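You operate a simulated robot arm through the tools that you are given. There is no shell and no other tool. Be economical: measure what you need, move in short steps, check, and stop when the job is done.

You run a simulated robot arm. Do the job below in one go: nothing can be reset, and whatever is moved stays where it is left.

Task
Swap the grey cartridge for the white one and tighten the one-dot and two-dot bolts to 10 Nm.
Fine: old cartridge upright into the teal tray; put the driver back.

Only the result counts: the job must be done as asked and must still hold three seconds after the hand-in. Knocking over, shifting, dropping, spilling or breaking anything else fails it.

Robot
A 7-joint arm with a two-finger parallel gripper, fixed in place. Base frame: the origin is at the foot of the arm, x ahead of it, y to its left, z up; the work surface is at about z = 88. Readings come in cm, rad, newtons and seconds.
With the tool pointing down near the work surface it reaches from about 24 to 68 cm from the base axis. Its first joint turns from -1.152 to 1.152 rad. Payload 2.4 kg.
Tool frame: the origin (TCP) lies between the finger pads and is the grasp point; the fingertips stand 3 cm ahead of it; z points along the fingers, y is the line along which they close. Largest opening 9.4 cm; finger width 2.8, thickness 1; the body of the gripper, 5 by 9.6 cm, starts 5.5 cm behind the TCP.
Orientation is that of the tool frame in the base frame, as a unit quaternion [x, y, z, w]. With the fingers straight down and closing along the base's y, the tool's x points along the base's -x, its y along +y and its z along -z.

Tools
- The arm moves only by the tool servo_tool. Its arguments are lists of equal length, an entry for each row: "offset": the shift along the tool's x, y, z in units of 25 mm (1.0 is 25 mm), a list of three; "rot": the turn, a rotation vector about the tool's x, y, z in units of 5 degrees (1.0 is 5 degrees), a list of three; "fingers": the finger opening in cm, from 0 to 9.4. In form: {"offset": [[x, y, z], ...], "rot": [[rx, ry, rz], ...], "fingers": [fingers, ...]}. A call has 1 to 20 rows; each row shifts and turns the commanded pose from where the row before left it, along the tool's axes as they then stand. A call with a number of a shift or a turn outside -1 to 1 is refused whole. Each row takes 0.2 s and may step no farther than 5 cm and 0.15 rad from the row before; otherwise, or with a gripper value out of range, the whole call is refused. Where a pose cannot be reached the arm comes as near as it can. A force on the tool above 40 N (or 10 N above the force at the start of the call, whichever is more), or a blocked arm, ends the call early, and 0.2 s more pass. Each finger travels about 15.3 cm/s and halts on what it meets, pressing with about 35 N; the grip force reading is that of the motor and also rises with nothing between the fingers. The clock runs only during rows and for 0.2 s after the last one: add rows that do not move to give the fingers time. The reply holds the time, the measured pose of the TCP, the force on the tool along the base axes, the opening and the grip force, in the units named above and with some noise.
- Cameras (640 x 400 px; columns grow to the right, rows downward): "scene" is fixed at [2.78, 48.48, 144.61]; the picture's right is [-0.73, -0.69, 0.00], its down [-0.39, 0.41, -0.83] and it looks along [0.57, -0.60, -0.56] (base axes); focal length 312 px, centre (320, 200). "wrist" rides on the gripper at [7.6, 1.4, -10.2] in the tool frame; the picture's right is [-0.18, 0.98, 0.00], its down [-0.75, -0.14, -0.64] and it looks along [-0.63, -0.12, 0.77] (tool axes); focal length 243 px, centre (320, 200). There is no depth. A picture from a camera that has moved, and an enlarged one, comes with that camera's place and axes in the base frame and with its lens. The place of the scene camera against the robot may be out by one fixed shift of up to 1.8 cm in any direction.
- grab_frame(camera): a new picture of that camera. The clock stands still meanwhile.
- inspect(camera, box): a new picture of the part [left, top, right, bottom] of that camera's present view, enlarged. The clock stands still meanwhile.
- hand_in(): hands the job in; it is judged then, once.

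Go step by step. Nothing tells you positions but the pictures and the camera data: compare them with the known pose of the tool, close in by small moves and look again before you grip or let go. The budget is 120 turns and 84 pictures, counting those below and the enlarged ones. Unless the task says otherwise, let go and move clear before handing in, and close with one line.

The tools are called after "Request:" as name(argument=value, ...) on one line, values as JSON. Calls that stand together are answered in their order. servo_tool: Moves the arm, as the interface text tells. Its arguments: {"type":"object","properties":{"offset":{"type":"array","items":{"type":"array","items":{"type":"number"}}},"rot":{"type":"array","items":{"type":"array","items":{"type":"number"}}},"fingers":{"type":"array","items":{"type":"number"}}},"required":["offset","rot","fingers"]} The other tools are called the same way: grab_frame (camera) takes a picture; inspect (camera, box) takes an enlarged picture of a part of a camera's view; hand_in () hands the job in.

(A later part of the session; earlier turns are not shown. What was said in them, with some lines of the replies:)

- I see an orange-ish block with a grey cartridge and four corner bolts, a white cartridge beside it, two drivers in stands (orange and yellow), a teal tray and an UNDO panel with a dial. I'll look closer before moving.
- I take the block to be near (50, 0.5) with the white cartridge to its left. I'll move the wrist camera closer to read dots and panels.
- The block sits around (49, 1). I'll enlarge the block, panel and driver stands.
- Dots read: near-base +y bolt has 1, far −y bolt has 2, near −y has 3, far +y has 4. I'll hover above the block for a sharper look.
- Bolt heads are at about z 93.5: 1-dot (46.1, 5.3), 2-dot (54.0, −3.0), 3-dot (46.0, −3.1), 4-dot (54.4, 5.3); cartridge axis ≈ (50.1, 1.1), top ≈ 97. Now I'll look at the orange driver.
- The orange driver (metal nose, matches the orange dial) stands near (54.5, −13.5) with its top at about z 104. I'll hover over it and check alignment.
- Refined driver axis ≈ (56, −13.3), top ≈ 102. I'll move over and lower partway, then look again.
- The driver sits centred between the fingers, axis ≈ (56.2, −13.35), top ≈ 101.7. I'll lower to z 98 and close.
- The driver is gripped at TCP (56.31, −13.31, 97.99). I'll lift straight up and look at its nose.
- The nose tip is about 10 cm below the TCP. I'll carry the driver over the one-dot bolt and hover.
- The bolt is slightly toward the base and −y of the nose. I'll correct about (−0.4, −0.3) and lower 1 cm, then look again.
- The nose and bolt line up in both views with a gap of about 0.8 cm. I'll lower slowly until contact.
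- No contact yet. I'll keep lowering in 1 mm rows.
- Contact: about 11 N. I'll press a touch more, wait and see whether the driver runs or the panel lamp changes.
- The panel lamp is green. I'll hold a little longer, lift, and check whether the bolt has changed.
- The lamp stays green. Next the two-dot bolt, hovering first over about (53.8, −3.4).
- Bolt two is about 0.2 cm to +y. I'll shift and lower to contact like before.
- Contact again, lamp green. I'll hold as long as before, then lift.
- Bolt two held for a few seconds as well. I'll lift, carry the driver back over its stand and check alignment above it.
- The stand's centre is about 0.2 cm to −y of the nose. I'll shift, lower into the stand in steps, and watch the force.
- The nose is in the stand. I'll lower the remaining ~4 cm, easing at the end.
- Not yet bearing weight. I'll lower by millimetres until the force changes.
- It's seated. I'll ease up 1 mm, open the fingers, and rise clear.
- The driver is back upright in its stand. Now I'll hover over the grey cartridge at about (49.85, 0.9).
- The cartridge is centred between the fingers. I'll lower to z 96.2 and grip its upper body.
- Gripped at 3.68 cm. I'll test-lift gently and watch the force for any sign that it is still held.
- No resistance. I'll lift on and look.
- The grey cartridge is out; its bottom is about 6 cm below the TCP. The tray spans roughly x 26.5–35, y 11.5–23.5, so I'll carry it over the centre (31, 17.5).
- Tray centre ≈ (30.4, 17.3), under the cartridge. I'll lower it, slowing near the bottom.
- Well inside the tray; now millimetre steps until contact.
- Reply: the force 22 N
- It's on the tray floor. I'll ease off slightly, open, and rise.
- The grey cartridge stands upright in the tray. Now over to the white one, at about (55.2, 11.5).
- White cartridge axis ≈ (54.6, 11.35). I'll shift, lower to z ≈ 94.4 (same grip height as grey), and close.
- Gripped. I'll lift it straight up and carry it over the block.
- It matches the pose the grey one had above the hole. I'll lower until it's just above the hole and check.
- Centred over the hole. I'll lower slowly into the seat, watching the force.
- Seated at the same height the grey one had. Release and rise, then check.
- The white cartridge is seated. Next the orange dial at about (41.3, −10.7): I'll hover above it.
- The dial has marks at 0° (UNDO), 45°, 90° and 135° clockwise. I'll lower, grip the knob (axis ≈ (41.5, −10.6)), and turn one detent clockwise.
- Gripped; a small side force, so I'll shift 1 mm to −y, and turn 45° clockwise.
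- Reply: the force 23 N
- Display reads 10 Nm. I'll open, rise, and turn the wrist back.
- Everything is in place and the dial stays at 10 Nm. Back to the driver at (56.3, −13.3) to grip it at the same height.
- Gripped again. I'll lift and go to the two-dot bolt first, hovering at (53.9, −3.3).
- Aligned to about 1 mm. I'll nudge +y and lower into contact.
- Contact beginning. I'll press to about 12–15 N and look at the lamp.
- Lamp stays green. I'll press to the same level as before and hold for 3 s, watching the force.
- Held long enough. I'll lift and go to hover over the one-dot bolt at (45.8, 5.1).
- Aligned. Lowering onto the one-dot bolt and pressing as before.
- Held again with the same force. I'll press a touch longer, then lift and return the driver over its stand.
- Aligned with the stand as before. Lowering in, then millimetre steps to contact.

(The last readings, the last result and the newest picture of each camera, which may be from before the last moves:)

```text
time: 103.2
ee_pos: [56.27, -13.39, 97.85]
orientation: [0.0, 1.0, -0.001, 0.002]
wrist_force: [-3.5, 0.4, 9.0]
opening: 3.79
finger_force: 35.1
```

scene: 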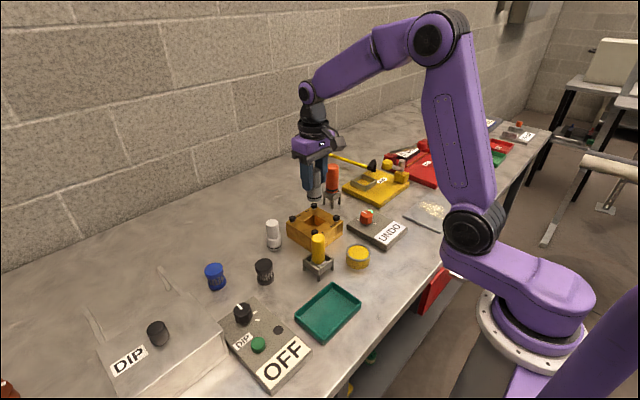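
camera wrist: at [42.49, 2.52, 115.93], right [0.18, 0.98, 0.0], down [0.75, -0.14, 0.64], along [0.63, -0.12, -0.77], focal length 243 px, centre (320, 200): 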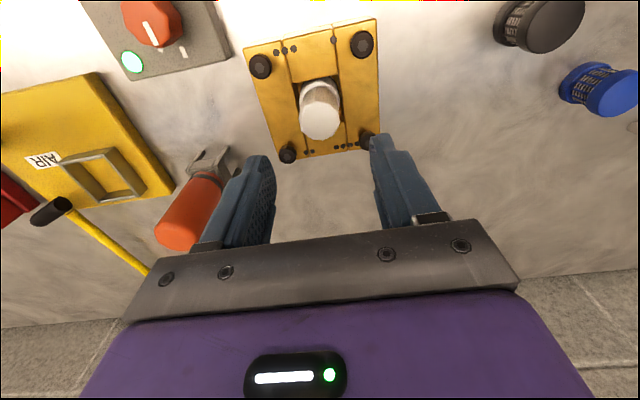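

Seated. Ease off, release, rise and check everything.

Request:
servo_tool(offset=[[0, 0, -0.03], [0, 0, 0], [0, 0, 0], [0, 0, 0], [0, 0, 0], [0, 0, -0.4], [0, 0, -0.8], [0, 0, -0.9], [0, 0, -0.9], [0, 0, -0.9], [0, 0, -0.9]], rot=[[0, 0, 0], [0, 0, 0], [0, 0, 0], [0, 0, 0], [0, 0, 0], [0, 0, 0], [0, 0, 0], [0, 0, 0], [0, 0, 0], [0, 0, 0], [0, 0, 0]], fingers=[2, 4.2, 5.5, 7.5, 9.4, 9.4, 9.4, 9.4, 9.4, 9.4, 9.4])

Request:
inspect(camera="scene", box=[240, 140, 440, 340])

```text
time: 105.6
ee_pos: [56.29, -13.43, 110.04]
orientation: [0.0, 1.0, 0.0, 0.0]
wrist_force: [0.4, 0.5, -0.3]
opening: 9.4
finger_force: 0.1
```

```text
2.00 times, centred on (340, 240) of scene
camera zoom: at [2.78, 48.48, 144.61], right [-0.73, -0.69, 0.0], down [-0.39, 0.41, -0.83], along [0.57, -0.6, -0.56], focal length 624 px, centre (280, 120)
```

zoom: 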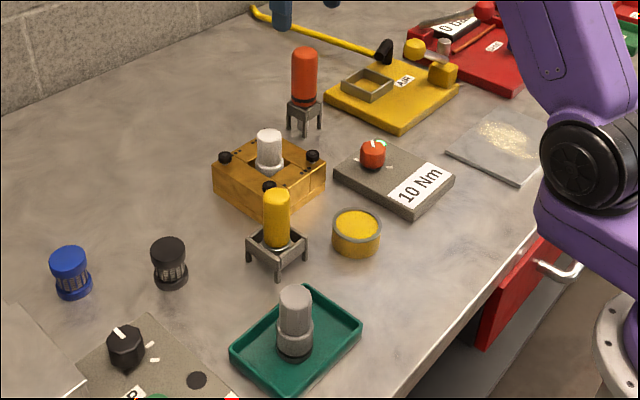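

Everything stands as it should. To confirm the bolts really clamp, I'll grip the white cartridge lightly and give a tiny upward tug, since the undone grey one came up without force.

Request:
servo_tool(offset=[[0.354, 0.829, 0], [0.354, 0.829, 0], [0.354, 0.829, 0], [0.354, 0.829, 0], [0.354, 0.829, 0], [0.354, 0.829, 0], [0.354, 0.829, 0], [0, 0, 0.79], [0, 0, 0.79], [0, 0, 0.79], [0, 0, 0.79], [0, 0, 0.79], [0, 0, 0.79], [0, 0, 0.74], [0, 0, 0], [0, 0, 0], [0, 0, 0], [0, 0, 0], [0, 0, 0]], rot=[[0, 0, 0], [0, 0, 0], [0, 0, 0], [0, 0, 0], [0, 0, 0], [0, 0, 0], [0, 0, 0], [0, 0, 0], [0, 0, 0], [0, 0, 0], [0, 0, 0], [0, 0, 0], [0, 0, 0], [0, 0, 0], [0, 0, 0], [0, 0, 0], [0, 0, 0], [0, 0, 0], [0, 0, 0]], fingers=[9.4, 9.4, 9, 8, 7, 6, 6, 6, 6, 6, 6, 6, 6, 6, 5, 4, 3, 2, 2])

Request:
servo_tool(offset=[[0, 0, -0.03], [0, 0, -0.03], [0, 0, 0]], rot=[[0, 0, 0], [0, 0, 0], [0, 0, 0]], fingers=[2, 2, 2])

```text
time: 109.6
ee_pos: [50.09, 1.06, 96.2]
orientation: [0.0, 1.0, 0.0, 0.001]
wrist_force: [0.1, -3.7, -0.4]
opening: 3.66
finger_force: 35.1
```

```text
time: 110.4
ee_pos: [50.06, 1.24, 96.35]
orientation: [0.0, 1.0, 0.0, 0.0]
wrist_force: [-0.6, -0.6, -2.3]
opening: 3.66
finger_force: 35.0
```

Inconclusive (−2.3 N). One more millimetre.

Request:
servo_tool(offset=[[0, 0, -0.04], [0, 0, -0.04], [0, 0, 0]], rot=[[0, 0, 0], [0, 0, 0], [0, 0, 0]], fingers=[2, 2, 2])

Request:
inspect(camera="scene", box=[280, 170, 350, 250])

```text
time: 111.2
ee_pos: [50.17, 1.08, 96.55]
orientation: [0.0, 1.0, 0.0, -0.001]
wrist_force: [-2.2, 2.1, -3.5]
opening: 3.67
finger_force: 34.6
```

```text
5.00 times, centred on (315, 210) of scene
camera zoom: at [2.78, 48.48, 144.61], right [-0.73, -0.69, 0.0], down [-0.39, 0.41, -0.83], along [0.57, -0.6, -0.56], focal length 1559 px, centre (345, 150)
```

zoom: 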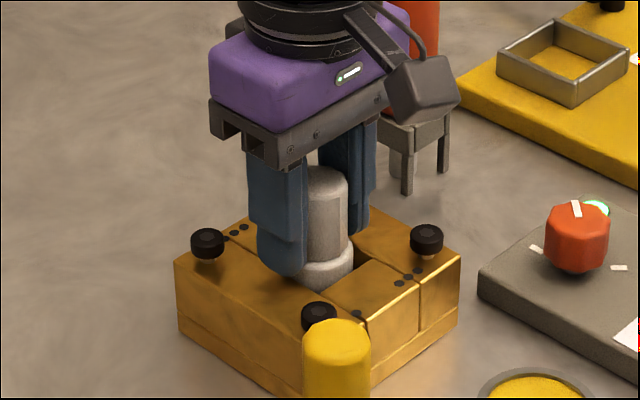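

Some resistance, yet soft. I'll raise another 4 mm and compare the cartridge to the fingers.

Request:
servo_tool(offset=[[0, 0, -0.05], [0, 0, -0.05], [0, 0, -0.06], [0, 0, 0]], rot=[[0, 0, 0], [0, 0, 0], [0, 0, 0], [0, 0, 0]], fingers=[2, 2, 2, 2])

Request:
inspect(camera="scene", box=[280, 170, 350, 250])

```text
time: 112.2
ee_pos: [50.15, 1.13, 96.83]
orientation: [0.0, 1.0, 0.0, 0.002]
wrist_force: [1.0, -0.5, -2.2]
opening: 3.66
finger_force: 35.3
```

```text
5.00 times, centred on (315, 210) of scene
camera zoom: at [2.78, 48.48, 144.61], right [-0.73, -0.69, 0.0], down [-0.39, 0.41, -0.83], along [0.57, -0.6, -0.56], focal length 1559 px, centre (345, 150)
```

zoom: 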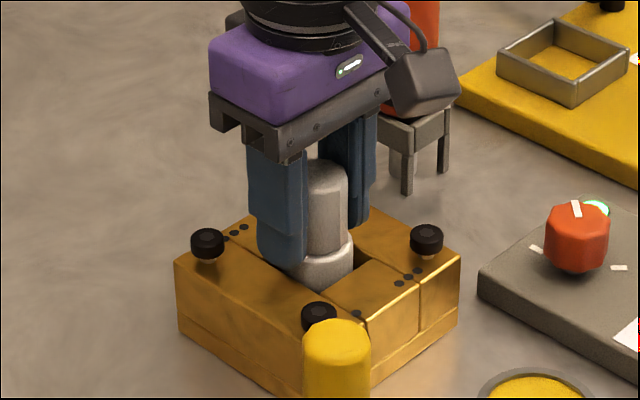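

The cartridge lifts freely, so the bolts don't grip it, but comparing pictures the one-dot bolt head now sits ~2 mm lower than before tightening, which shows it was driven. I'll reseat the cartridge the same way as before.

Request:
servo_tool(offset=[[0, 0, 0.1], [0, 0, 0.1], [0, 0, 0.06], [0, 0, 0.04], [0, 0, 0]], rot=[[0, 0, 0], [0, 0, 0], [0, 0, 0], [0, 0, 0], [0, 0, 0]], fingers=[2, 2, 2, 2, 2])

```text
time: 113.4
ee_pos: [50.2, 1.04, 96.07]
orientation: [0.0, 1.0, 0.0, 0.002]
wrist_force: [6.3, 1.2, 10.1]
opening: 3.66
finger_force: 35.1
```

Seated again at the same height (96.07). Release, rise, and inspect the block closely.

Request:
servo_tool(offset=[[0, 0, -0.02], [0, 0, 0], [0, 0, 0], [0, 0, 0], [0, 0, 0], [0, 0, -0.4], [0, 0, -0.8], [0, 0, -0.9], [0, 0, -0.9], [0, 0, -0.9]], rot=[[0, 0, 0], [0, 0, 0], [0, 0, 0], [0, 0, 0], [0, 0, 0], [0, 0, 0], [0, 0, 0], [0, 0, 0], [0, 0, 0], [0, 0, 0]], fingers=[2, 4, 5, 6, 6, 6, 6, 6, 6, 6])

Request:
inspect(camera="wrist", box=[230, 10, 410, 170])

Request:
inspect(camera="scene", box=[280, 190, 350, 250])

```text
time: 115.6
ee_pos: [50.22, 1.08, 105.97]
orientation: [0.0, 1.0, 0.0, 0.0]
wrist_force: [-0.3, 0.2, -0.2]
opening: 5.99
finger_force: 0.1
```

```text
2.50 times, centred on (320, 90) of wrist
camera zoom: at [42.5, 2.61, 116.09], right [0.18, 0.98, 0.0], down [0.75, -0.14, 0.64], along [0.63, -0.12, -0.77], focal length 606 px, centre (320, 475)
```

zoom: 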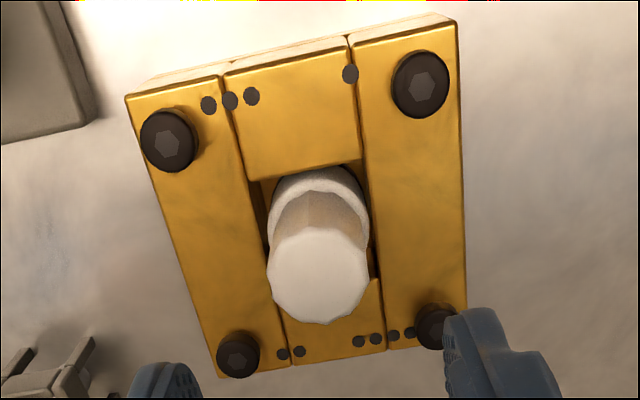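

```text
6.67 times, centred on (315, 220) of scene
camera zoom: at [2.78, 48.48, 144.61], right [-0.73, -0.69, 0.0], down [-0.39, 0.41, -0.83], along [0.57, -0.6, -0.56], focal length 2078 px, centre (353, 67)
```

zoom: 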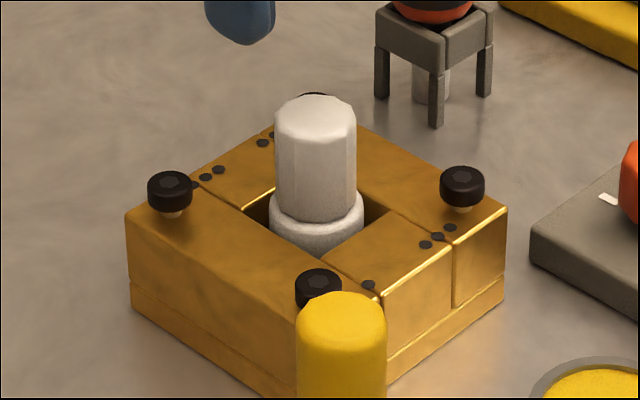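

The one- and two-dot heads sit lower than the other two, the white cartridge is seated, grey stands in the tray, and the driver is in its stand. I'm clear, so I'm handing in.

Request:
servo_tool(offset=[[0, 0, -0.9], [0, 0, -0.9]], rot=[[0, 0, 0], [0, 0, 0]], fingers=[6, 6])

Request:
hand_in()

```text
time: 116.2
ee_pos: [50.17, 1.08, 110.39]
orientation: [0.0, 1.0, 0.0, -0.001]
wrist_force: [0.2, -0.2, 0.0]
opening: 5.99
finger_force: 0.1
```

```text
The job is handed in.
```

The white cartridge is seated, the grey one stands upright in the teal tray, and the driver is back in its stand. I drove the one-dot and two-dot bolts at the 10 Nm setting and their heads now sit lower. The panel lamp was already green, so it couldn't confirm the torque. When I tug-tested the white cartridge after tightening, it still lifted freely; I put it back in its seat.
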